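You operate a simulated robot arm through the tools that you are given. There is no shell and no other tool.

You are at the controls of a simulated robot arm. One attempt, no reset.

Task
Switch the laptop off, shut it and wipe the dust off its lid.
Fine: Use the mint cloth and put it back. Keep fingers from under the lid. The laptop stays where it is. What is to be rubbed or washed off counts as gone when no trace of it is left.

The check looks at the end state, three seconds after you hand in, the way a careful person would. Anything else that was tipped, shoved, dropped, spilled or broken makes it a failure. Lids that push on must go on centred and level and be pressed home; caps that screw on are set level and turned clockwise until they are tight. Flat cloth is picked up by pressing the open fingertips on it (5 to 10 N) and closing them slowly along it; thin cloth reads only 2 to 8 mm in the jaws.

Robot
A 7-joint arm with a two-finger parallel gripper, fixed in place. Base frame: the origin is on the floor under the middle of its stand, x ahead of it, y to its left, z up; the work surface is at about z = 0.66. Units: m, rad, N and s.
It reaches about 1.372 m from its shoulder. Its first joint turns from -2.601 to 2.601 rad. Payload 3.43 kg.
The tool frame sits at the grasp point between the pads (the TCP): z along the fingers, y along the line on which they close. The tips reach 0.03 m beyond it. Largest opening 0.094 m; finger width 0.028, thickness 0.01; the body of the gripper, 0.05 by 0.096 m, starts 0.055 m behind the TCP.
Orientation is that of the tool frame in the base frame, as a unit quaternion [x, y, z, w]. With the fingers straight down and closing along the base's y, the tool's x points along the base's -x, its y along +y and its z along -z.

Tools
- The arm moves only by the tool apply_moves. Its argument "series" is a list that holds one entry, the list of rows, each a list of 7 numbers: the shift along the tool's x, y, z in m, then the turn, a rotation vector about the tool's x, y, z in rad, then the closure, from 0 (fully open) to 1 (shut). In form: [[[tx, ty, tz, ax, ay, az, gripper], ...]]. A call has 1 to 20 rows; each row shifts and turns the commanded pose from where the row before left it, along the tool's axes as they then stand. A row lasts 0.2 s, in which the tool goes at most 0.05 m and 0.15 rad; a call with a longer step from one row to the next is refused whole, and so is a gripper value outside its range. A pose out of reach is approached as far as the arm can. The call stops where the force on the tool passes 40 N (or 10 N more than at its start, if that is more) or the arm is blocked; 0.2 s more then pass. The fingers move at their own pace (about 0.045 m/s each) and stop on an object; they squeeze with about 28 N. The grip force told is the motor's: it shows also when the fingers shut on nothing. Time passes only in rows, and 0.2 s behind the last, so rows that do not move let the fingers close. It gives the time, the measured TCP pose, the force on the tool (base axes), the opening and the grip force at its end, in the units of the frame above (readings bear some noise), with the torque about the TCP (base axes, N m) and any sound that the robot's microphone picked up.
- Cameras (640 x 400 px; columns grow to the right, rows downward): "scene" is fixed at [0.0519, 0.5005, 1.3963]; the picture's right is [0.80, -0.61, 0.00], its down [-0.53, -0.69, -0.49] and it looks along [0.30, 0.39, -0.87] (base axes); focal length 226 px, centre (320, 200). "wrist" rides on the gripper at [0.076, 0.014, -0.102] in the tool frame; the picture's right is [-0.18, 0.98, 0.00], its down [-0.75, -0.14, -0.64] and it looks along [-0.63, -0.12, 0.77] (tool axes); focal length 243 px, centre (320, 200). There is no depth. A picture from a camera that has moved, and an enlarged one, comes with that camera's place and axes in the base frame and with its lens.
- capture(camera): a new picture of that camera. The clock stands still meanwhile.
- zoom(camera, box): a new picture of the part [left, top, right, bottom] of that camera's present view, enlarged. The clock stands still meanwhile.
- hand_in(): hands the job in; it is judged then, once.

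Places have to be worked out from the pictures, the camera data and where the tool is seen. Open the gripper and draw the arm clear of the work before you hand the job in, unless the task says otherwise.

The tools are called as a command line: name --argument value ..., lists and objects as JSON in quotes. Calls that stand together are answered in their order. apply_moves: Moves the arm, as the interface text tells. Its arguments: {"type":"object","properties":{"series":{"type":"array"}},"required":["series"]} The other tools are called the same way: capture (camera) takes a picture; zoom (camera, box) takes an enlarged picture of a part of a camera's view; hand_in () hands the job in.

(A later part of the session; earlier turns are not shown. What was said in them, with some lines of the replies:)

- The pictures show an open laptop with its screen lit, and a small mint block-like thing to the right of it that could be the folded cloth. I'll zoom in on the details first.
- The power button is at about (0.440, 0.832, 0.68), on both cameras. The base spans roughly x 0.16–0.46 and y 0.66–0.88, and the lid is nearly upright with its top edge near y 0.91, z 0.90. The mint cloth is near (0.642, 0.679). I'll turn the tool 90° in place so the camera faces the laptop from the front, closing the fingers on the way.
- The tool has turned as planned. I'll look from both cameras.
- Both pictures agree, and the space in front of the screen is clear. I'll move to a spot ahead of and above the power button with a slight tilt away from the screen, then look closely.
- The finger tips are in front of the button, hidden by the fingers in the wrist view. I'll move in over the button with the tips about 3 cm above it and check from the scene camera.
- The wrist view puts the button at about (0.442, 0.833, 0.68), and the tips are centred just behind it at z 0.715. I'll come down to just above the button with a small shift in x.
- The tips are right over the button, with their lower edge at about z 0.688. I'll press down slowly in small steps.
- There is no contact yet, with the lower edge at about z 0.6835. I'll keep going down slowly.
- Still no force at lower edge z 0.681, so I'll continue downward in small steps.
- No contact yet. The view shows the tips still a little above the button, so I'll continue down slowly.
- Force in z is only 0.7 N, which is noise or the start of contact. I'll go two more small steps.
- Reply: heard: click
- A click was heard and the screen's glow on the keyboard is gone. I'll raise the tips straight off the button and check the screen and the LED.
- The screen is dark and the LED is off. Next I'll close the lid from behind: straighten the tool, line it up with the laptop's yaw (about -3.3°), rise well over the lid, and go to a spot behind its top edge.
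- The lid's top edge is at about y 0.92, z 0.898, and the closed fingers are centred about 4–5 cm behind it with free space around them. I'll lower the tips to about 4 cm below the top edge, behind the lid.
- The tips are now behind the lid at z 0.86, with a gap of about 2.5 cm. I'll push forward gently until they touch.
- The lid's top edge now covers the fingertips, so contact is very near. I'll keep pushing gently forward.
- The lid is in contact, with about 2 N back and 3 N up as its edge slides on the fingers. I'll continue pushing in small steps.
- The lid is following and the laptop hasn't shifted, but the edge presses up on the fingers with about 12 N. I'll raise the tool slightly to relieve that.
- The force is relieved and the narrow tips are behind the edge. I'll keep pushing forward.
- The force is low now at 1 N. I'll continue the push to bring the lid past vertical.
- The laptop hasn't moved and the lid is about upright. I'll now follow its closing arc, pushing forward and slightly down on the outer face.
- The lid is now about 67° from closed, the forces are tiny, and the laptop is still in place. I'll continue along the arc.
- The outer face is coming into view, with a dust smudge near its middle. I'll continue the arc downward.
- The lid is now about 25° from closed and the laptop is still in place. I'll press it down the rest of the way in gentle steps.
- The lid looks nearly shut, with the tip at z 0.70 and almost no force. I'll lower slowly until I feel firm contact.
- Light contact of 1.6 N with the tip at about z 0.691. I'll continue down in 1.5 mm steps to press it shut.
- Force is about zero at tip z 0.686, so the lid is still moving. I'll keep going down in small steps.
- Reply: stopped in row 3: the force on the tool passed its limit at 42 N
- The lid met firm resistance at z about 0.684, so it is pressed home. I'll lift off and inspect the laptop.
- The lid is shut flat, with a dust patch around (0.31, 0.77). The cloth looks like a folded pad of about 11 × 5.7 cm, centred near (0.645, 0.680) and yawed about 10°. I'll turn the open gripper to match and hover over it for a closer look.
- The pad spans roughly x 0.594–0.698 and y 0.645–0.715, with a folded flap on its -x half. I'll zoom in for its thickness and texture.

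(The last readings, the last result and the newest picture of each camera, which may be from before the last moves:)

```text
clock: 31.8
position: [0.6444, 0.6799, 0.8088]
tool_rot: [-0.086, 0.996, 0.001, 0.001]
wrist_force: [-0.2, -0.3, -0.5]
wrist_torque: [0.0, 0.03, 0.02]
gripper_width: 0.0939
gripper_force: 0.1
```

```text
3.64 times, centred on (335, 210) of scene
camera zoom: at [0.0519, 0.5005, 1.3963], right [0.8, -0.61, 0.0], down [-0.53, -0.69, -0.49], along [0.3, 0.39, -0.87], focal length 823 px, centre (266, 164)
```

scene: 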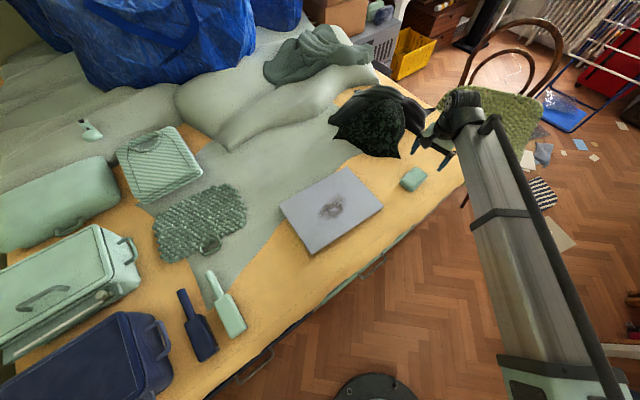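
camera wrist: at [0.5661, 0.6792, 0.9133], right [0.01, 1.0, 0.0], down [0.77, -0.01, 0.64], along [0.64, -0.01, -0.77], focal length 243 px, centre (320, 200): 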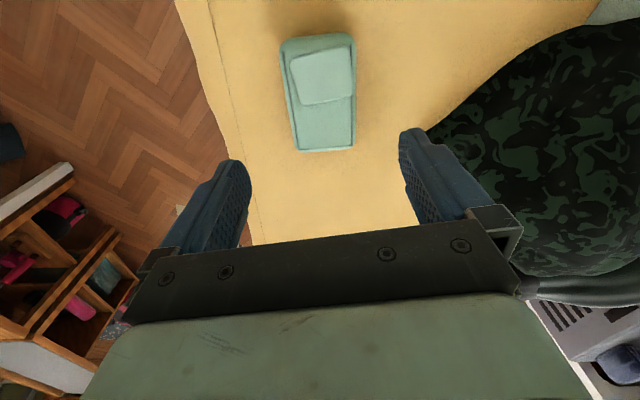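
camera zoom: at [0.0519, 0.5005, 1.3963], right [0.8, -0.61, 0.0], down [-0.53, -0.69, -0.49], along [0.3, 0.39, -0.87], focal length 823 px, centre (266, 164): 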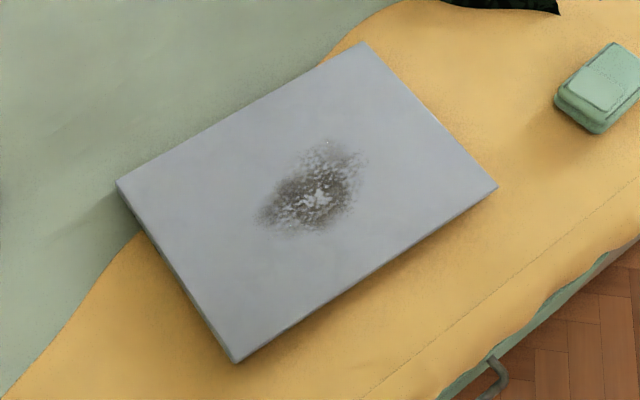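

The pad looks like a small folded cloth about 2 cm thick. Before settling on it, I'll check the other greenish fabric items in view.

zoom --camera "scene" --box '[240, 0, 420, 120]'

zoom --camera "scene" --box '[60, 100, 260, 260]'

zoom --camera "scene" --box '[150, 240, 290, 380]'

```text
3.33 times, centred on (330, 60) of scene
camera zoom: at [0.0519, 0.5005, 1.3963], right [0.8, -0.61, 0.0], down [-0.53, -0.69, -0.49], along [0.3, 0.39, -0.87], focal length 754 px, centre (287, 667)
```

zoom: 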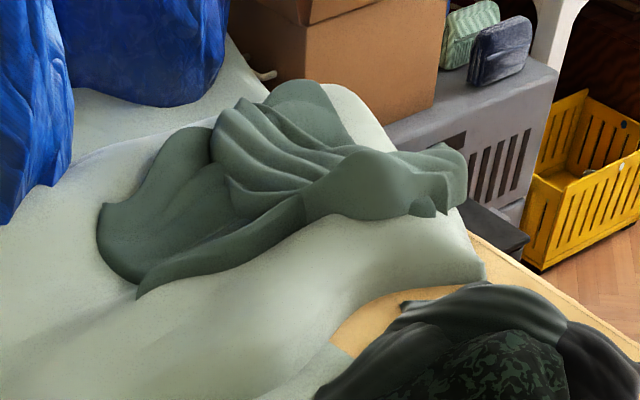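

```text
2.50 times, centred on (160, 180) of scene
camera zoom: at [0.0519, 0.5005, 1.3963], right [0.8, -0.61, 0.0], down [-0.53, -0.69, -0.49], along [0.3, 0.39, -0.87], focal length 566 px, centre (720, 250)
```

zoom: 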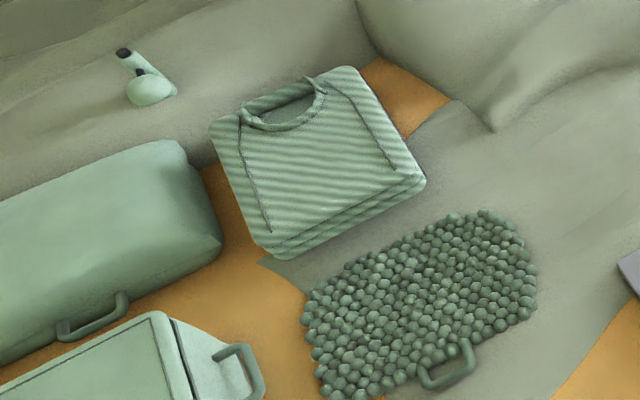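

```text
2.86 times, centred on (220, 310) of scene
camera zoom: at [0.0519, 0.5005, 1.3963], right [0.8, -0.61, 0.0], down [-0.53, -0.69, -0.49], along [0.3, 0.39, -0.87], focal length 646 px, centre (606, -114)
```

zoom: 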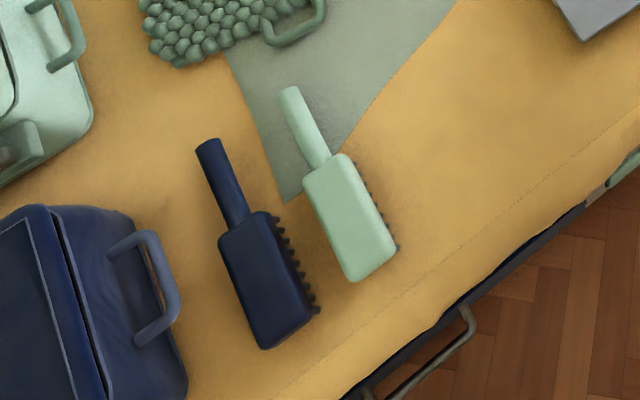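

The pad's top is at z about 0.695, so it is about 3.5 cm thick, 6.3 cm wide and 11 cm long, centred at (0.646, 0.679) with a yaw near 4°. I'll straighten the gripper to that yaw and lower with a finger on each side, keeping the tips about 1.2 cm above the table.

apply_moves --series '[[[0, 0, 0, 0, 0, 0.1, 0], [0, 0, 0.035, 0, 0, 0, 0], [0, 0, 0.035, 0, 0, 0, 0], [0, 0, 0.02, 0, 0, 0, 0], [0, 0, 0, 0, 0, 0, 0]]]'

capture --camera "wrist"

zoom --camera "scene" --box '[370, 130, 470, 210]'

```text
clock: 33.0
position: [0.6448, 0.6789, 0.7197]
tool_rot: [-0.036, 0.999, 0.001, 0.0]
wrist_force: [-0.1, 0.4, -0.3]
wrist_torque: [-0.03, -0.02, 0.0]
gripper_width: 0.0938
gripper_force: 0.0
```

```text
taken
camera wrist: at [0.5658, 0.6875, 0.8231], right [0.11, 0.99, 0.0], down [0.76, -0.09, 0.64], along [0.64, -0.07, -0.77], focal length 243 px, centre (320, 200)
```

wrist: 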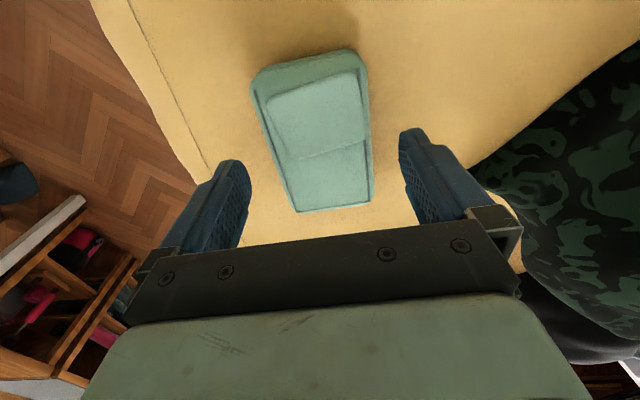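

```text
5.00 times, centred on (420, 170) of scene
camera zoom: at [0.0519, 0.5005, 1.3963], right [0.8, -0.61, 0.0], down [-0.53, -0.69, -0.49], along [0.3, 0.39, -0.87], focal length 1131 px, centre (-180, 350)
```

zoom: 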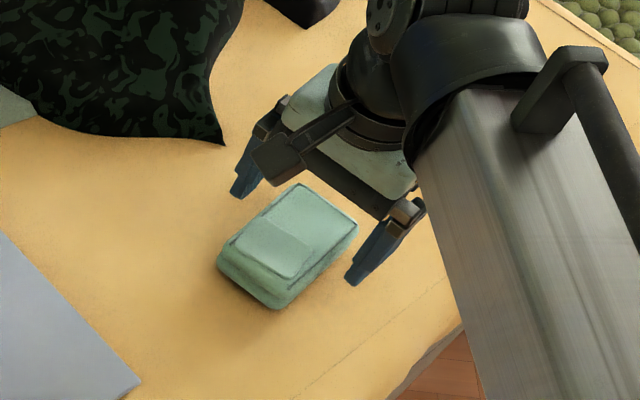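

The pad is aligned with the gripper, off by about 3 mm to +y. I'll shift that much, lower the tips to about 1.2 cm above the table, and check before closing.

apply_moves --series '[[[0, 0.003, 0.009, 0, 0, 0, 0], [0, 0, 0.009, 0, 0, 0, 0], [0, 0, 0, 0, 0, 0, 0]]]'

capture --camera "wrist"

zoom --camera "scene" --box '[370, 130, 470, 210]'

```text
clock: 33.8
position: [0.6437, 0.6829, 0.7014]
tool_rot: [-0.037, 0.999, 0.001, 0.0]
wrist_force: [-0.3, 0.5, 0.1]
wrist_torque: [0.01, -0.01, -0.01]
gripper_width: 0.0939
gripper_force: 0.1
```

```text
taken
camera wrist: at [0.5658, 0.6906, 0.8052], right [0.11, 0.99, 0.0], down [0.76, -0.09, 0.64], along [0.64, -0.07, -0.77], focal length 243 px, centre (320, 200)
```

wrist: 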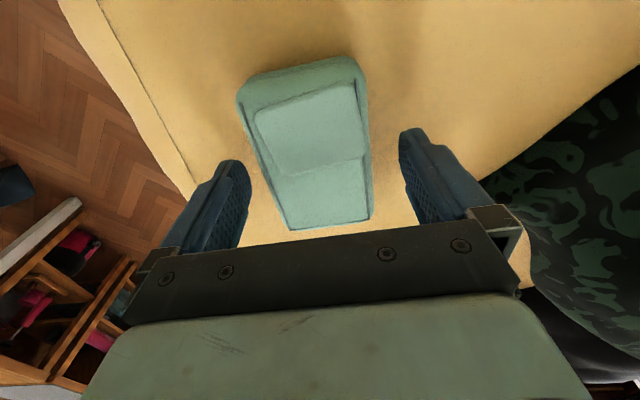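

```text
5.00 times, centred on (420, 170) of scene
camera zoom: at [0.0519, 0.5005, 1.3963], right [0.8, -0.61, 0.0], down [-0.53, -0.69, -0.49], along [0.3, 0.39, -0.87], focal length 1131 px, centre (-180, 350)
```

zoom: 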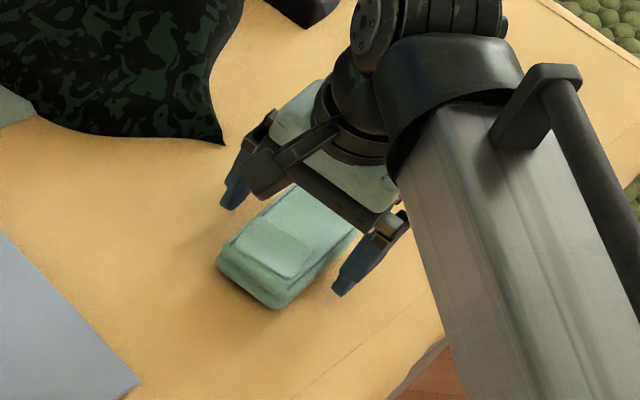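

The fingers straddle the pad with clear gaps on both sides. I'll close slowly.

apply_moves --series '[[[0, 0, 0, 0, 0, 0, 0.15], [0, 0, 0, 0, 0, 0, 0.25], [0, 0, 0, 0, 0, 0, 0.32], [0, 0, 0, 0, 0, 0, 0.38], [0, 0, 0, 0, 0, 0, 0.44], [0, 0, 0, 0, 0, 0, 0.5], [0, 0, 0, 0, 0, 0, 0.5]]]'

capture --camera "wrist"

```text
clock: 35.4
position: [0.6444, 0.6826, 0.7018]
tool_rot: [-0.037, 0.999, 0.001, 0.0]
wrist_force: [0.3, -0.2, 1.2]
wrist_torque: [-0.05, -0.03, 0.0]
gripper_width: 0.061
gripper_force: 28.6
```

```text
taken
camera wrist: at [0.5658, 0.6906, 0.8055], right [0.11, 0.99, 0.0], down [0.76, -0.09, 0.64], along [0.64, -0.07, -0.77], focal length 243 px, centre (320, 200)
```

wrist: 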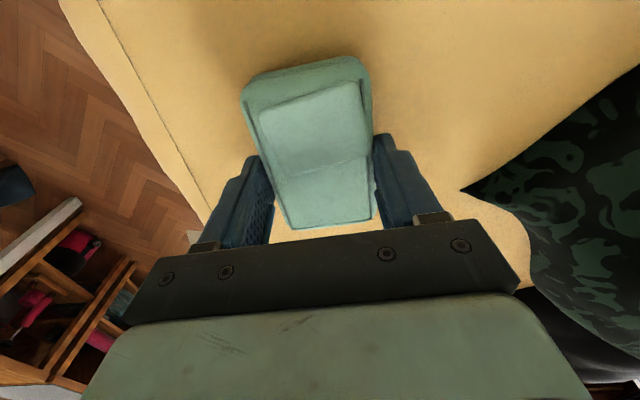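

The pad is held at 6.1 cm with full grip force, at TCP (0.644, 0.683, 0.7015), which is where I'll put it back. I'll lift it and check the hold.

apply_moves --series '[[[0, 0, -0.01, 0, 0, 0, 0.5], [0, 0, -0.03, 0, 0, 0, 0.5], [0, 0, -0.035, 0, 0, 0, 0.5], [0, 0, -0.025, 0, 0, 0, 0.5], [0, 0, 0, 0, 0, 0, 0.5]]]'

capture --camera "wrist"

zoom --camera "scene" --box '[370, 110, 490, 210]'

```text
clock: 36.5
position: [0.6436, 0.6812, 0.8015]
tool_rot: [-0.036, 0.999, 0.001, 0.0]
wrist_force: [-1.0, 0.2, -0.5]
wrist_torque: [0.0, -0.02, 0.0]
gripper_width: 0.0609
gripper_force: 28.7
```

```text
taken
camera wrist: at [0.5661, 0.6895, 0.9052], right [0.11, 0.99, 0.0], down [0.76, -0.09, 0.64], along [0.64, -0.07, -0.77], focal length 243 px, centre (320, 200)
```

wrist: 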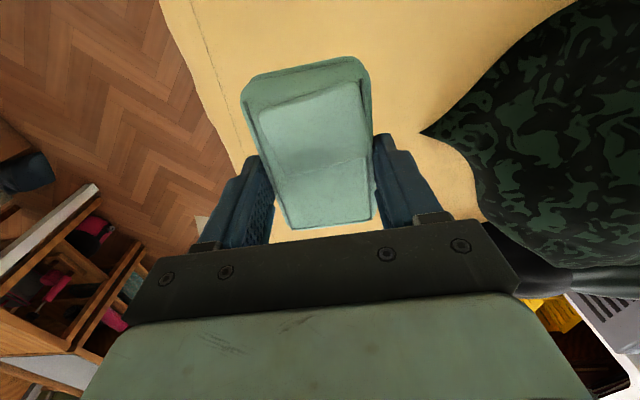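

```text
4.00 times, centred on (430, 160) of scene
camera zoom: at [0.0519, 0.5005, 1.3963], right [0.8, -0.61, 0.0], down [-0.53, -0.69, -0.49], along [0.3, 0.39, -0.87], focal length 905 px, centre (-120, 360)
```

zoom: 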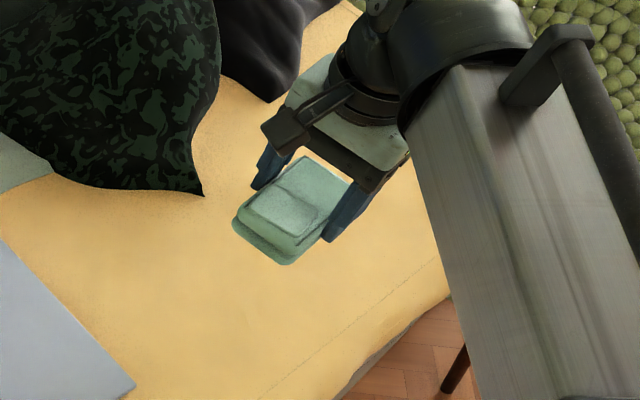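

The pad is held level and securely. I'll carry it at this height over the dust patch.

apply_moves --series '[[[0.0409, 0.0139, 0, 0, 0, 0, 0.5], [0.0409, 0.0139, 0, 0, 0, 0, 0.5], [0.0409, 0.0139, 0, 0, 0, 0, 0.5], [0.0409, 0.0139, 0, 0, 0, 0, 0.5], [0.0409, 0.0139, 0, 0, 0, 0, 0.5], [0.0409, 0.0139, 0, 0, 0, 0, 0.5], [0.0409, 0.0139, 0, 0, 0, 0, 0.5], [0.0409, 0.0139, 0, 0, 0, 0, 0.5], [0, 0, 0.03, 0, 0, 0, 0.5], [0, 0, 0.03, 0, 0, 0, 0.5], [0, 0, 0, 0, 0, 0, 0.5]]]'

capture --camera "wrist"

capture --camera "scene"

```text
clock: 39.0
position: [0.3087, 0.7685, 0.7401]
tool_rot: [-0.037, 0.999, 0.002, 0.0]
wrist_force: [-0.4, 0.2, -0.8]
wrist_torque: [0.0, 0.02, 0.02]
gripper_width: 0.0607
gripper_force: 27.6
```

```text
taken
camera wrist: at [0.2313, 0.777, 0.8443], right [0.11, 0.99, 0.0], down [0.76, -0.09, 0.64], along [0.64, -0.07, -0.77], focal length 243 px, centre (320, 200)
```

wrist: 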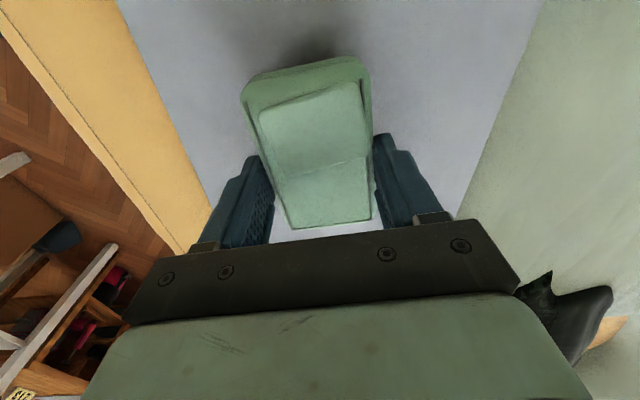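

```text
taken
```

scene: 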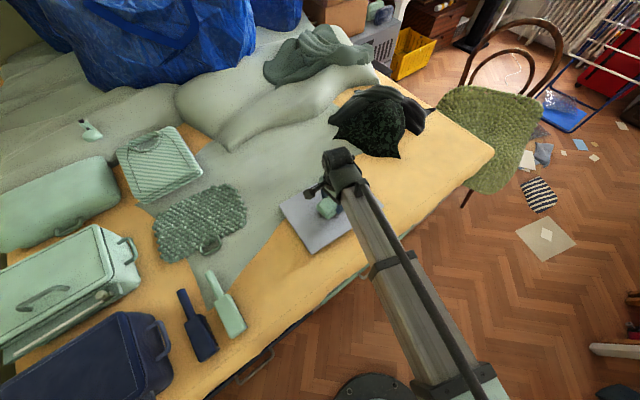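

The pad is about 1.5 cm above the lid over the dust. I'll lower slowly to touch.

apply_moves --series '[[[0, 0, 0.006, 0, 0, 0, 0.5], [0, 0, 0.004, 0, 0, 0, 0.5], [0, 0, 0.001, 0, 0, 0, 0.5], [0, 0, 0.001, 0, 0, 0, 0.5]]]'

```text
clock: 40.0
position: [0.3092, 0.7706, 0.7292]
tool_rot: [-0.037, 0.999, 0.001, 0.0]
wrist_force: [0.1, -0.1, -1.5]
wrist_torque: [-0.01, 0.0, -0.03]
gripper_width: 0.0611
gripper_force: 28.0
```

No contact yet at TCP z 0.729. I'll go on in 1 mm steps.

apply_moves --series '[[[0, 0, 0.001, 0, 0, 0, 0.5], [0, 0, 0.001, 0, 0, 0, 0.5], [0, 0, 0.001, 0, 0, 0, 0.5]]]'

```text
clock: 40.8
position: [0.3093, 0.7682, 0.7266]
tool_rot: [-0.037, 0.999, 0.002, 0.0]
wrist_force: [-0.4, 1.1, -0.8]
wrist_torque: [-0.01, -0.01, 0.01]
gripper_width: 0.0612
gripper_force: 27.7
```

Still free at z 0.7266. I'll continue in small steps.

apply_moves --series '[[[0, 0, 0.0008, 0, 0, 0, 0.5], [0, 0, 0.0007, 0, 0, 0, 0.5], [0, 0, 0, 0, 0, 0, 0.5]]]'

```text
clock: 41.5
position: [0.3101, 0.7698, 0.7266]
tool_rot: [-0.037, 0.999, 0.001, 0.001]
wrist_force: [-0.8, -0.3, 14.8]
wrist_torque: [-0.15, 0.07, 0.02]
gripper_width: 0.061
gripper_force: 27.3
```

Contact is firm at 14.8 N. I'll ease off half a millimetre so the stroke is gentle.

apply_moves --series '[[[0, 0, -0.0004, 0, 0, 0, 0.5], [0, 0, 0, 0, 0, 0, 0.5]]]'

```text
clock: 42.1
position: [0.3093, 0.7693, 0.7257]
tool_rot: [-0.037, 0.999, 0.003, 0.001]
wrist_force: [0.4, 0.6, 12.6]
wrist_torque: [-0.08, -0.02, 0.01]
gripper_width: 0.0611
gripper_force: 27.9
```

12.6 N is still more than I want. I'll ease off a bit more and start a short stroke toward -x.

apply_moves --series '[[[0, 0, -0.0008, 0, 0, 0, 0.5], [0.008, 0, 0, 0, 0, 0, 0.5], [0.012, 0, 0, 0, 0, 0, 0.5]]]'

```text
clock: 43.0
position: [0.2894, 0.768, 0.7263]
tool_rot: [-0.037, 0.999, 0.001, 0.001]
wrist_force: [0.7, 0.3, 0.0]
wrist_torque: [-0.01, -0.02, 0.03]
gripper_width: 0.0611
gripper_force: 28.0
```

Contact was lost with 0 N. I'll lower half a millimetre.

apply_moves --series '[[[0, 0, 0.0005, 0, 0, 0, 0.5], [0, 0, 0, 0, 0, 0, 0.5]]]'

```text
clock: 43.5
position: [0.2891, 0.7678, 0.7259]
tool_rot: [-0.037, 0.999, 0.002, -0.001]
wrist_force: [-2.4, -1.0, 4.5]
wrist_torque: [-0.09, 0.01, -0.03]
gripper_width: 0.0608
gripper_force: 28.4
```

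4.5 N is a good wiping pressure. I'll stroke toward -x.

apply_moves --series '[[[0.012, 0, 0.0002, 0, 0, 0, 0.5], [0.016, 0, 0, 0, 0, 0, 0.5], [0.016, 0, 0, 0, 0, 0, 0.5], [0.016, 0, 0, 0, 0, 0, 0.5], [0, 0, 0, 0, 0, 0, 0.5]]]'

zoom --camera "scene" --box '[260, 140, 400, 265]'

```text
clock: 44.8
position: [0.2286, 0.7632, 0.7254]
tool_rot: [-0.037, 0.999, 0.002, 0.001]
wrist_force: [5.3, -0.6, 11.6]
wrist_torque: [0.0, -0.17, -0.01]
gripper_width: 0.0611
gripper_force: 27.7
```

```text
3.20 times, centred on (330, 202) of scene
camera zoom: at [0.0519, 0.5005, 1.3963], right [0.8, -0.61, 0.0], down [-0.53, -0.69, -0.49], along [0.3, 0.39, -0.87], focal length 724 px, centre (288, 192)
```

zoom: 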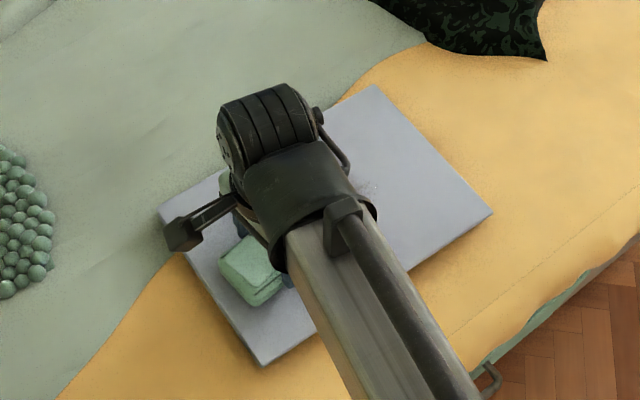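

The dust under the pad's path seems to be coming off and the laptop hasn't moved. I'll stroke back toward +x with slightly less pressure.

apply_moves --series '[[[-0.006, 0, -0.0004, 0, 0, 0, 0.5], [-0.015, 0, 0, 0, 0, 0, 0.5], [-0.015, 0, 0, 0, 0, 0, 0.5], [-0.015, 0, 0, 0, 0, 0, 0.5], [-0.015, 0, 0, 0, 0, 0, 0.5], [-0.015, 0, 0, 0, 0, 0, 0.5]]]'

```text
clock: 46.1
position: [0.3096, 0.7693, 0.7267]
tool_rot: [-0.037, 0.999, 0.001, 0.001]
wrist_force: [0.5, 0.2, -0.8]
wrist_torque: [-0.01, -0.02, 0.02]
gripper_width: 0.0611
gripper_force: 27.9
```

The pressure dropped to zero at this height, so I'll lower 0.4 mm and continue the +x stroke.

apply_moves --series '[[[0, 0, 0.0004, 0, 0, 0, 0.5], [-0.015, 0, 0, 0, 0, 0, 0.5], [-0.015, 0, 0, 0, 0, 0, 0.5], [-0.015, 0, 0, 0, 0, 0, 0.5]]]'

```text
clock: 47.1
position: [0.3547, 0.7723, 0.7254]
tool_rot: [-0.036, 0.999, 0.0, 0.0]
wrist_force: [-0.4, 1.0, 1.6]
wrist_torque: [-0.01, 0.04, 0.0]
gripper_width: 0.0613
gripper_force: 27.5
```

1.6 N is a little light. I'll lower another 0.3 mm and carry on to the +x end, then come back.

apply_moves --series '[[[0, 0, 0.0003, 0, 0, 0, 0.5], [-0.015, 0, 0, 0, 0, 0, 0.5], [-0.015, 0, 0, 0, 0, 0, 0.5], [-0.012, 0, 0, 0, 0, 0, 0.5], [0, 0, 0, 0, 0, 0, 0.5]]]'

zoom --camera "scene" --box '[260, 140, 400, 265]'

capture --camera "wrist"

```text
clock: 48.4
position: [0.3979, 0.7755, 0.7255]
tool_rot: [-0.037, 0.999, 0.001, 0.0]
wrist_force: [-2.8, 0.4, 6.9]
wrist_torque: [-0.06, 0.12, 0.01]
gripper_width: 0.0609
gripper_force: 27.7
```

```text
3.20 times, centred on (330, 202) of scene
camera zoom: at [0.0519, 0.5005, 1.3963], right [0.8, -0.61, 0.0], down [-0.53, -0.69, -0.49], along [0.3, 0.39, -0.87], focal length 724 px, centre (288, 192)
```

zoom: 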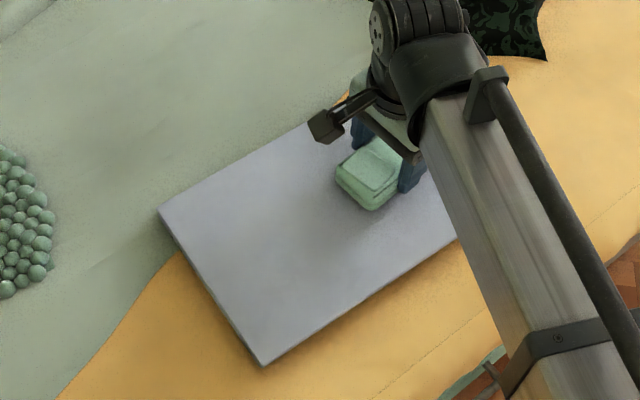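

```text
taken
camera wrist: at [0.3192, 0.784, 0.8296], right [0.11, 0.99, 0.0], down [0.76, -0.09, 0.64], along [0.64, -0.07, -0.77], focal length 243 px, centre (320, 200)
```

wrist: 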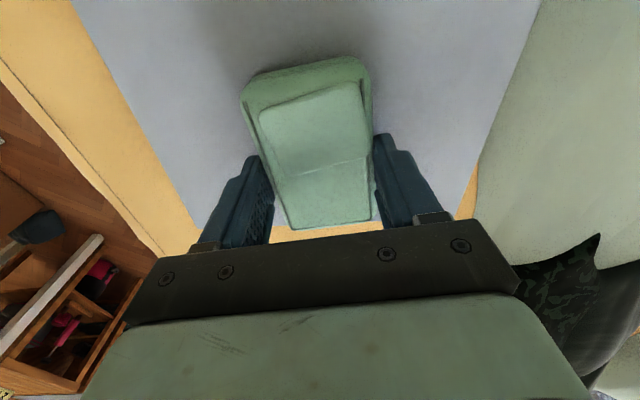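

The lid looks clean in the middle. To catch faint edges I'll do a second pass about 3 cm further back, checking force in segments.

apply_moves --series '[[[0, 0.015, 0, 0, 0, 0, 0.5], [0, 0.015, 0, 0, 0, 0, 0.5], [0.015, 0, 0, 0, 0, 0, 0.5], [0.015, 0, 0, 0, 0, 0, 0.5], [0.015, 0, 0, 0, 0, 0, 0.5]]]'

```text
clock: 49.5
position: [0.3513, 0.803, 0.7259]
tool_rot: [-0.037, 0.999, 0.002, 0.001]
wrist_force: [3.6, -0.5, 6.5]
wrist_torque: [-0.07, -0.05, 0.06]
gripper_width: 0.0609
gripper_force: 27.8
```

Good steady 6.5 N. I'll continue the stroke toward -x.

apply_moves --series '[[[0.015, 0, 0, 0, 0, 0, 0.5], [0.015, 0, 0, 0, 0, 0, 0.5], [0.015, 0, 0, 0, 0, 0, 0.5], [0.015, 0, 0, 0, 0, 0, 0.5], [0.015, 0, 0, 0, 0, 0, 0.5]]]'

```text
clock: 50.8
position: [0.2731, 0.7973, 0.7254]
tool_rot: [-0.037, 0.999, 0.001, 0.001]
wrist_force: [3.6, 0.6, 9.1]
wrist_torque: [-0.05, -0.09, 0.11]
gripper_width: 0.0608
gripper_force: 27.7
```

Pressure is 9 N. I'll ease off 0.1 mm and finish this stroke to x about 0.22.

apply_moves --series '[[[0.015, 0, -0.0001, 0, 0, 0, 0.5], [0.015, 0, -0.0001, 0, 0, 0, 0.5], [0.015, 0, 0, 0, 0, 0, 0.5], [0, -0.015, 0, 0, 0, 0, 0.5], [0, -0.015, 0, 0, 0, 0, 0.5]]]'

```text
clock: 52.0
position: [0.2319, 0.7642, 0.7258]
tool_rot: [-0.037, 0.999, 0.001, 0.0]
wrist_force: [-0.2, 4.3, 10.4]
wrist_torque: [0.05, 0.05, -0.06]
gripper_width: 0.0609
gripper_force: 27.9
```

Now I'll move on to the front pass, another 3 cm toward -y, and stroke to +x.

apply_moves --series '[[[0, -0.015, -0.0001, 0, 0, 0, 0.5], [0, -0.017, 0, 0, 0, 0, 0.5], [-0.015, 0, 0, 0, 0, 0, 0.5], [-0.015, 0, 0, 0, 0, 0, 0.5], [-0.015, 0, 0, 0, 0, 0, 0.5]]]'

```text
clock: 53.1
position: [0.2799, 0.735, 0.7249]
tool_rot: [-0.036, 0.999, 0.0, 0.001]
wrist_force: [-1.9, 0.3, 3.1]
wrist_torque: [-0.01, 0.06, -0.01]
gripper_width: 0.061
gripper_force: 28.3
```

Pressure is now 3 N. I'll lower 0.2 mm and continue to +x.

apply_moves --series '[[[-0.015, 0, 0.0002, 0, 0, 0, 0.5], [-0.015, 0, 0, 0, 0, 0, 0.5], [-0.015, 0, 0, 0, 0, 0, 0.5], [-0.015, 0, 0, 0, 0, 0, 0.5], [-0.015, 0, 0, 0, 0, 0, 0.5]]]'

```text
clock: 54.4
position: [0.3544, 0.7405, 0.725]
tool_rot: [-0.037, 0.999, 0.001, 0.001]
wrist_force: [-0.6, 0.0, 0.4]
wrist_torque: [-0.01, -0.01, 0.0]
gripper_width: 0.061
gripper_force: 27.3
```

Contact became light here. I'll lower 0.5 mm, rub back toward -x and then forward again.

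apply_moves --series '[[[0, 0, 0.0004, 0, 0, 0, 0.5], [0.01, 0, 0.0001, 0, 0, 0, 0.5], [0.015, 0, 0, 0, 0, 0, 0.5], [0.015, 0, 0, 0, 0, 0, 0.5]]]'

```text
clock: 55.4
position: [0.3151, 0.7379, 0.7256]
tool_rot: [-0.036, 0.999, 0.001, 0.001]
wrist_force: [5.2, 0.4, 10.4]
wrist_torque: [-0.13, -0.05, 0.07]
gripper_width: 0.0611
gripper_force: 28.2
```

10 N of pressure here is adequate. I'll stroke out to +x and then look at the lid.

apply_moves --series '[[[-0.015, 0, 0, 0, 0, 0, 0.5], [-0.015, 0, 0, 0, 0, 0, 0.5], [-0.015, 0, 0, 0, 0, 0, 0.5], [-0.015, 0, 0, 0, 0, 0, 0.5], [-0.015, 0, 0, 0, 0, 0, 0.5]]]'

zoom --camera "scene" --box '[260, 140, 400, 265]'

```text
clock: 56.5
position: [0.3899, 0.7425, 0.7255]
tool_rot: [-0.036, 0.999, 0.001, 0.0]
wrist_force: [-8.5, -0.4, 17.9]
wrist_torque: [-0.05, 0.23, -0.03]
gripper_width: 0.061
gripper_force: 27.9
```

```text
3.20 times, centred on (330, 202) of scene
camera zoom: at [0.0519, 0.5005, 1.3963], right [0.8, -0.61, 0.0], down [-0.53, -0.69, -0.49], along [0.3, 0.39, -0.87], focal length 724 px, centre (288, 192)
```

zoom: 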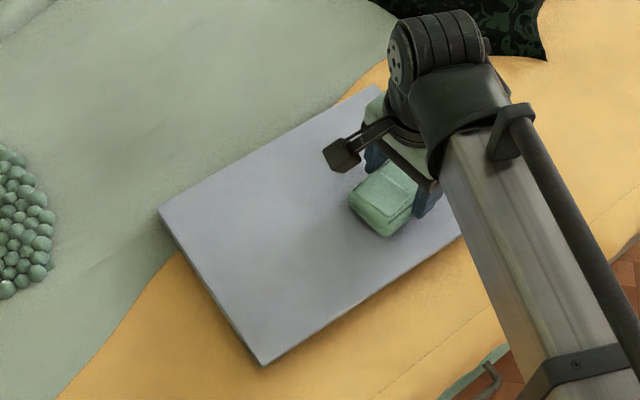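

The pressure rose to 18 N but the laptop hasn't moved. I'll lift off and move aside to inspect the whole lid.

apply_moves --series '[[[0, 0, -0.005, 0, 0, 0, 0.5], [0, 0, -0.03, 0, 0, 0, 0.5], [0, 0, -0.04, 0, 0, 0, 0.5], [-0.045, 0, -0.02, 0, 0, 0, 0.5], [-0.045, 0, 0, 0, 0, 0, 0.5], [-0.045, 0, 0, 0, 0, 0, 0.5], [0, 0, 0, 0, 0, 0, 0.5]]]'

zoom --camera "scene" --box '[270, 155, 400, 265]'

capture --camera "scene"

```text
clock: 58.1
position: [0.5252, 0.7523, 0.8205]
tool_rot: [-0.037, 0.999, 0.002, -0.001]
wrist_force: [0.1, 0.4, -0.7]
wrist_torque: [0.0, 0.0, 0.03]
gripper_width: 0.0607
gripper_force: 28.1
```

```text
3.64 times, centred on (335, 210) of scene
camera zoom: at [0.0519, 0.5005, 1.3963], right [0.8, -0.61, 0.0], down [-0.53, -0.69, -0.49], along [0.3, 0.39, -0.87], focal length 823 px, centre (266, 164)
```

zoom: 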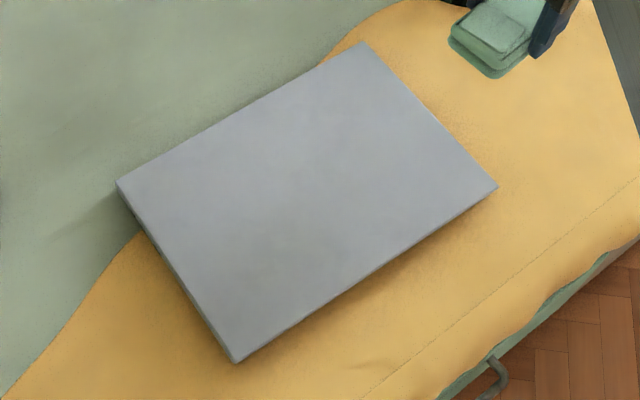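

```text
taken
```

scene: 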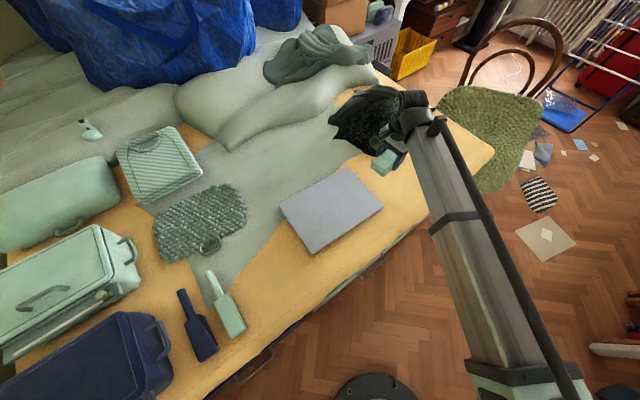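

The laptop's corners are exactly where they were before wiping. I'll zoom in close for any faint traces of dust.

zoom --camera "scene" --box '[300, 180, 365, 235]'

zoom --camera "scene" --box '[370, 130, 430, 190]'

```text
7.27 times, centred on (332, 208) of scene
camera zoom: at [0.0519, 0.5005, 1.3963], right [0.8, -0.61, 0.0], down [-0.53, -0.69, -0.49], along [0.3, 0.39, -0.87], focal length 1646 px, centre (229, 146)
```

zoom: 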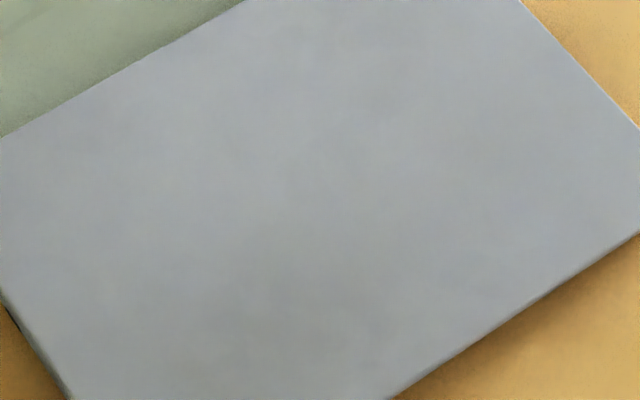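

```text
6.67 times, centred on (400, 160) of scene
camera zoom: at [0.0519, 0.5005, 1.3963], right [0.8, -0.61, 0.0], down [-0.53, -0.69, -0.49], along [0.3, 0.39, -0.87], focal length 1508 px, centre (-213, 467)
```

zoom: 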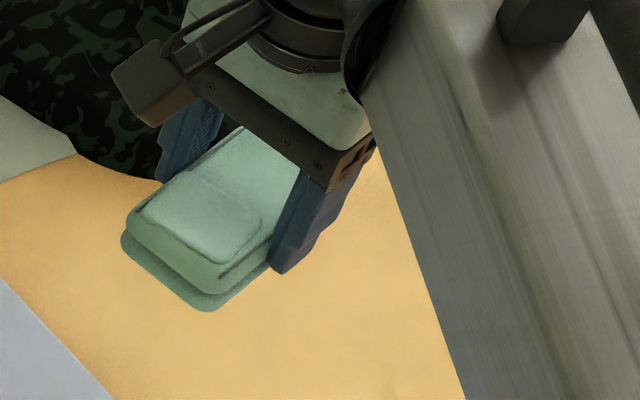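

The lid is clean with no trace left. I'll carry the cloth back above its original place.

apply_moves --series '[[[-0.0284, -0.0196, 0.0039, 0, 0, 0, 0.5], [-0.0284, -0.0196, 0.0039, 0, 0, 0, 0.5], [-0.0284, -0.0196, 0.0039, 0, 0, 0, 0.5], [-0.0284, -0.0196, 0.0039, 0, 0, 0, 0.5], [0, 0, 0.03, 0, 0, 0, 0.5], [0, 0, 0.03, 0, 0, 0, 0.5], [0, 0, 0.02, 0, 0, 0, 0.5], [0, 0, 0, 0, 0, 0, 0.5]]]'

zoom --camera "scene" --box '[370, 130, 470, 210]'

```text
clock: 60.0
position: [0.6434, 0.6819, 0.7238]
tool_rot: [-0.036, 0.999, 0.001, 0.0]
wrist_force: [-0.7, 0.3, -0.3]
wrist_torque: [0.01, -0.01, 0.0]
gripper_width: 0.0611
gripper_force: 28.3
```

```text
5.00 times, centred on (420, 170) of scene
camera zoom: at [0.0519, 0.5005, 1.3963], right [0.8, -0.61, 0.0], down [-0.53, -0.69, -0.49], along [0.3, 0.39, -0.87], focal length 1131 px, centre (-180, 350)
```

zoom: 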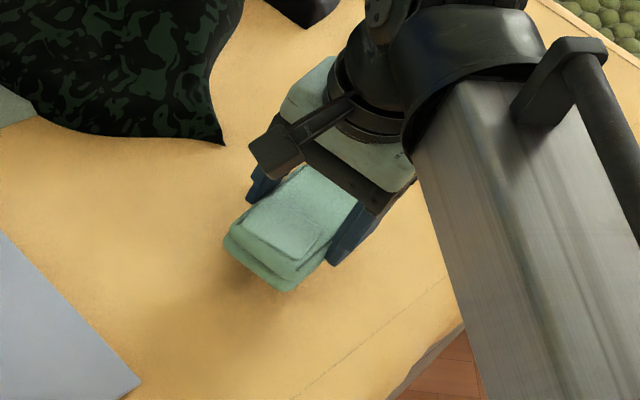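

The cloth hangs level about 2 cm above its old spot. I'll lower it to the table slowly.

apply_moves --series '[[[0, 0, 0.01, 0, 0, 0, 0.5], [0, 0, 0.006, 0, 0, 0, 0.5], [0, 0, 0.003, 0, 0, 0, 0.5], [0, 0, 0.001, 0, 0, 0, 0.5]]]'

```text
clock: 61.0
position: [0.6425, 0.6843, 0.7038]
tool_rot: [-0.036, 0.999, 0.002, 0.0]
wrist_force: [0.4, 0.5, -0.5]
wrist_torque: [-0.02, 0.01, -0.03]
gripper_width: 0.0609
gripper_force: 27.7
```

No contact yet at z 0.704. I'll take a couple of 1 mm steps more.

apply_moves --series '[[[0, 0, 0.001, 0, 0, 0, 0.5], [0, 0, 0.001, 0, 0, 0, 0.5], [0, 0, 0, 0, 0, 0, 0.5]]]'

```text
clock: 61.8
position: [0.642, 0.6836, 0.7023]
tool_rot: [-0.038, 0.999, 0.002, 0.0]
wrist_force: [-0.2, 0.5, -0.3]
wrist_torque: [0.01, -0.02, -0.03]
gripper_width: 0.061
gripper_force: 28.2
```

Still free. I'll keep lowering half a millimetre at a time until it touches.

apply_moves --series '[[[0, 0, 0.0007, 0, 0, 0, 0.5], [0, 0, 0.0007, 0, 0, 0, 0.5], [0, 0, 0, 0, 0, 0, 0.5]]]'

```text
clock: 62.5
position: [0.6444, 0.6828, 0.7016]
tool_rot: [-0.037, 0.999, 0.001, 0.0]
wrist_force: [-0.2, 1.0, 2.1]
wrist_torque: [-0.03, -0.01, 0.04]
gripper_width: 0.0612
gripper_force: 28.3
```

The cloth now rests on the table with 2 N of contact at z 0.7016. I'll open the fingers slowly.

apply_moves --series '[[[0, 0, 0, 0, 0, 0, 0.35], [0, 0, 0, 0, 0, 0, 0.3], [0, 0, 0, 0, 0, 0, 0.2], [0, 0, 0, 0, 0, 0, 0.1], [0, 0, 0, 0, 0, 0, 0], [0, 0, 0, 0, 0, 0, 0], [0, 0, 0, 0, 0, 0, 0]]]'

capture --camera "wrist"

```text
clock: 64.2
position: [0.6437, 0.6841, 0.7009]
tool_rot: [-0.037, 0.999, 0.001, 0.0]
wrist_force: [0.2, 1.3, -0.5]
wrist_torque: [-0.04, 0.03, -0.02]
gripper_width: 0.0942
gripper_force: 0.0
```

```text
taken
camera wrist: at [0.5658, 0.6912, 0.8047], right [0.11, 0.99, 0.0], down [0.76, -0.09, 0.64], along [0.64, -0.07, -0.77], focal length 243 px, centre (320, 200)
```

wrist: 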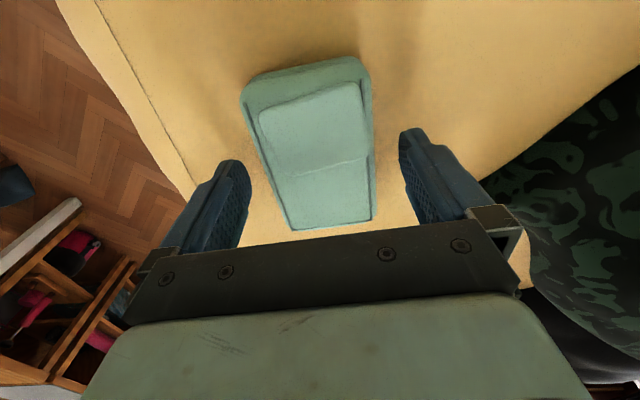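

The cloth is released in place with clear gaps at both fingers. I'll lift straight up and draw the arm well clear.

apply_moves --series '[[[0, 0, -0.02, 0, 0, 0, 0], [0, 0, -0.04, 0, 0, 0, 0], [0, 0, -0.045, 0, 0, 0, 0], [0, 0, -0.045, 0, 0, 0, 0], [0, 0, -0.045, 0, 0, 0, 0], [0, 0, -0.045, 0, 0, 0, 0], [0, 0, -0.045, 0, 0, 0, 0], [0, 0, -0.045, 0, 0, 0, 0], [0, -0.045, 0, 0, 0, 0, 0], [0, -0.045, 0, 0, 0, 0, 0], [0, -0.045, 0, 0, 0, 0, 0], [0, -0.045, 0, 0, 0, 0, 0], [0, -0.045, 0, 0, 0, 0, 0], [0, 0, 0, 0, 0, 0, 0]]]'

capture --camera "scene"

zoom --camera "scene" --box '[240, 110, 440, 260]'

capture --camera "wrist"

```text
clock: 67.2
position: [0.6597, 0.4574, 1.0312]
tool_rot: [-0.037, 0.999, 0.001, 0.0]
wrist_force: [-0.2, -0.1, 1.3]
wrist_torque: [0.01, 0.0, -0.01]
gripper_width: 0.0939
gripper_force: 0.1
```

```text
taken
```

scene: 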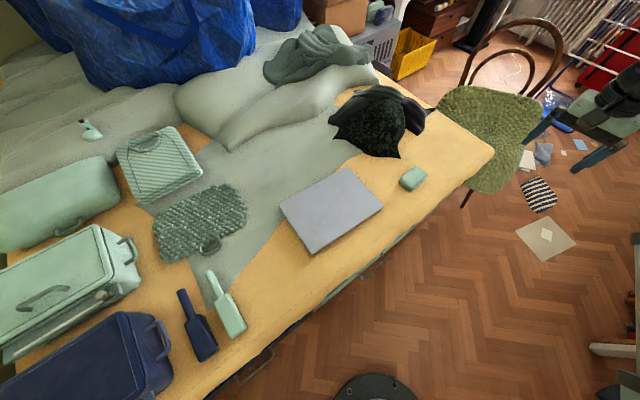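

```text
2.67 times, centred on (340, 185) of scene
camera zoom: at [0.0519, 0.5005, 1.3963], right [0.8, -0.61, 0.0], down [-0.53, -0.69, -0.49], along [0.3, 0.39, -0.87], focal length 603 px, centre (267, 240)
```

zoom: 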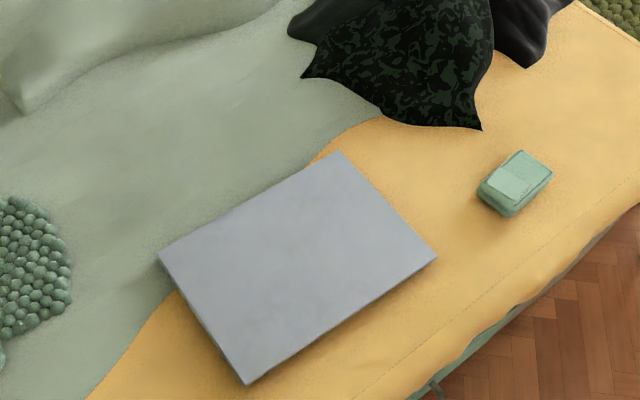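

```text
taken
camera wrist: at [0.5819, 0.466, 1.1351], right [0.11, 0.99, 0.0], down [0.76, -0.09, 0.64], along [0.64, -0.07, -0.77], focal length 243 px, centre (320, 200)
```

wrist: 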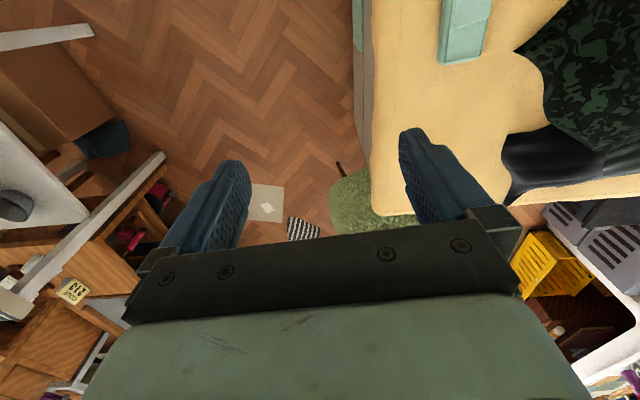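

The cloth is back where it was and the laptop's corners match the start. I'll make one last close check that the lid is fully shut and clean.

zoom --camera "scene" --box '[300, 190, 390, 260]'

zoom --camera "scene" --box '[275, 160, 390, 240]'

```text
5.71 times, centred on (345, 225) of scene
camera zoom: at [0.0519, 0.5005, 1.3963], right [0.8, -0.61, 0.0], down [-0.53, -0.69, -0.49], along [0.3, 0.39, -0.87], focal length 1293 px, centre (177, 57)
```

zoom: 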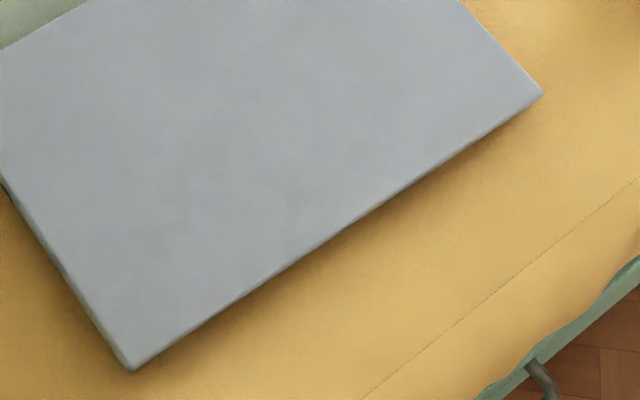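

```text
5.00 times, centred on (332, 200) of scene
camera zoom: at [0.0519, 0.5005, 1.3963], right [0.8, -0.61, 0.0], down [-0.53, -0.69, -0.49], along [0.3, 0.39, -0.87], focal length 1131 px, centre (258, 200)
```

zoom: 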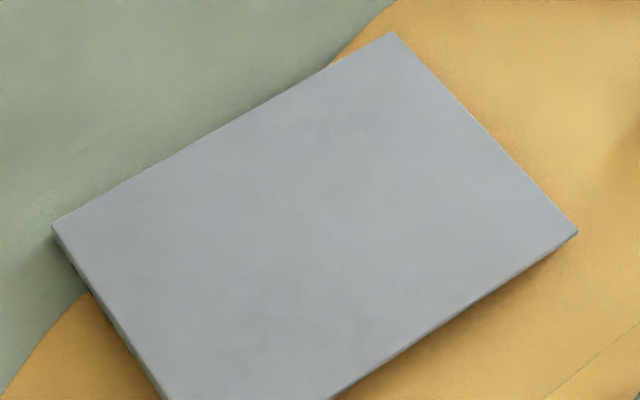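

The lid is shut and level with no dust on it, and the screen and LED were off before it closed. The cloth is back in place and the open gripper is clear of the table, so I'm handing in.

hand_in

```text
The job is handed in.
```

The laptop is off, its lid is shut, and the dust is wiped off. I've handed the job in, but no verdict has come back yet.

- **Switched off:** I pressed the power button once. It clicked, and the screen and the front light went dark.
- **Shut:** I pushed the lid down from behind with the fingers on its outer face, never underneath. I then pressed until it met firm resistance; the force peaked at 42 N on that last press.
- **Wiped:** I wiped the lid with the mint cloth in three overlapping passes. Close-up pictures afterwards show no trace of dust.
- **Put back:** The cloth is where it was at the start. The laptop's corners match the starting pictures, and nothing else in view looks disturbed.

The gripper is open and clear of the table.
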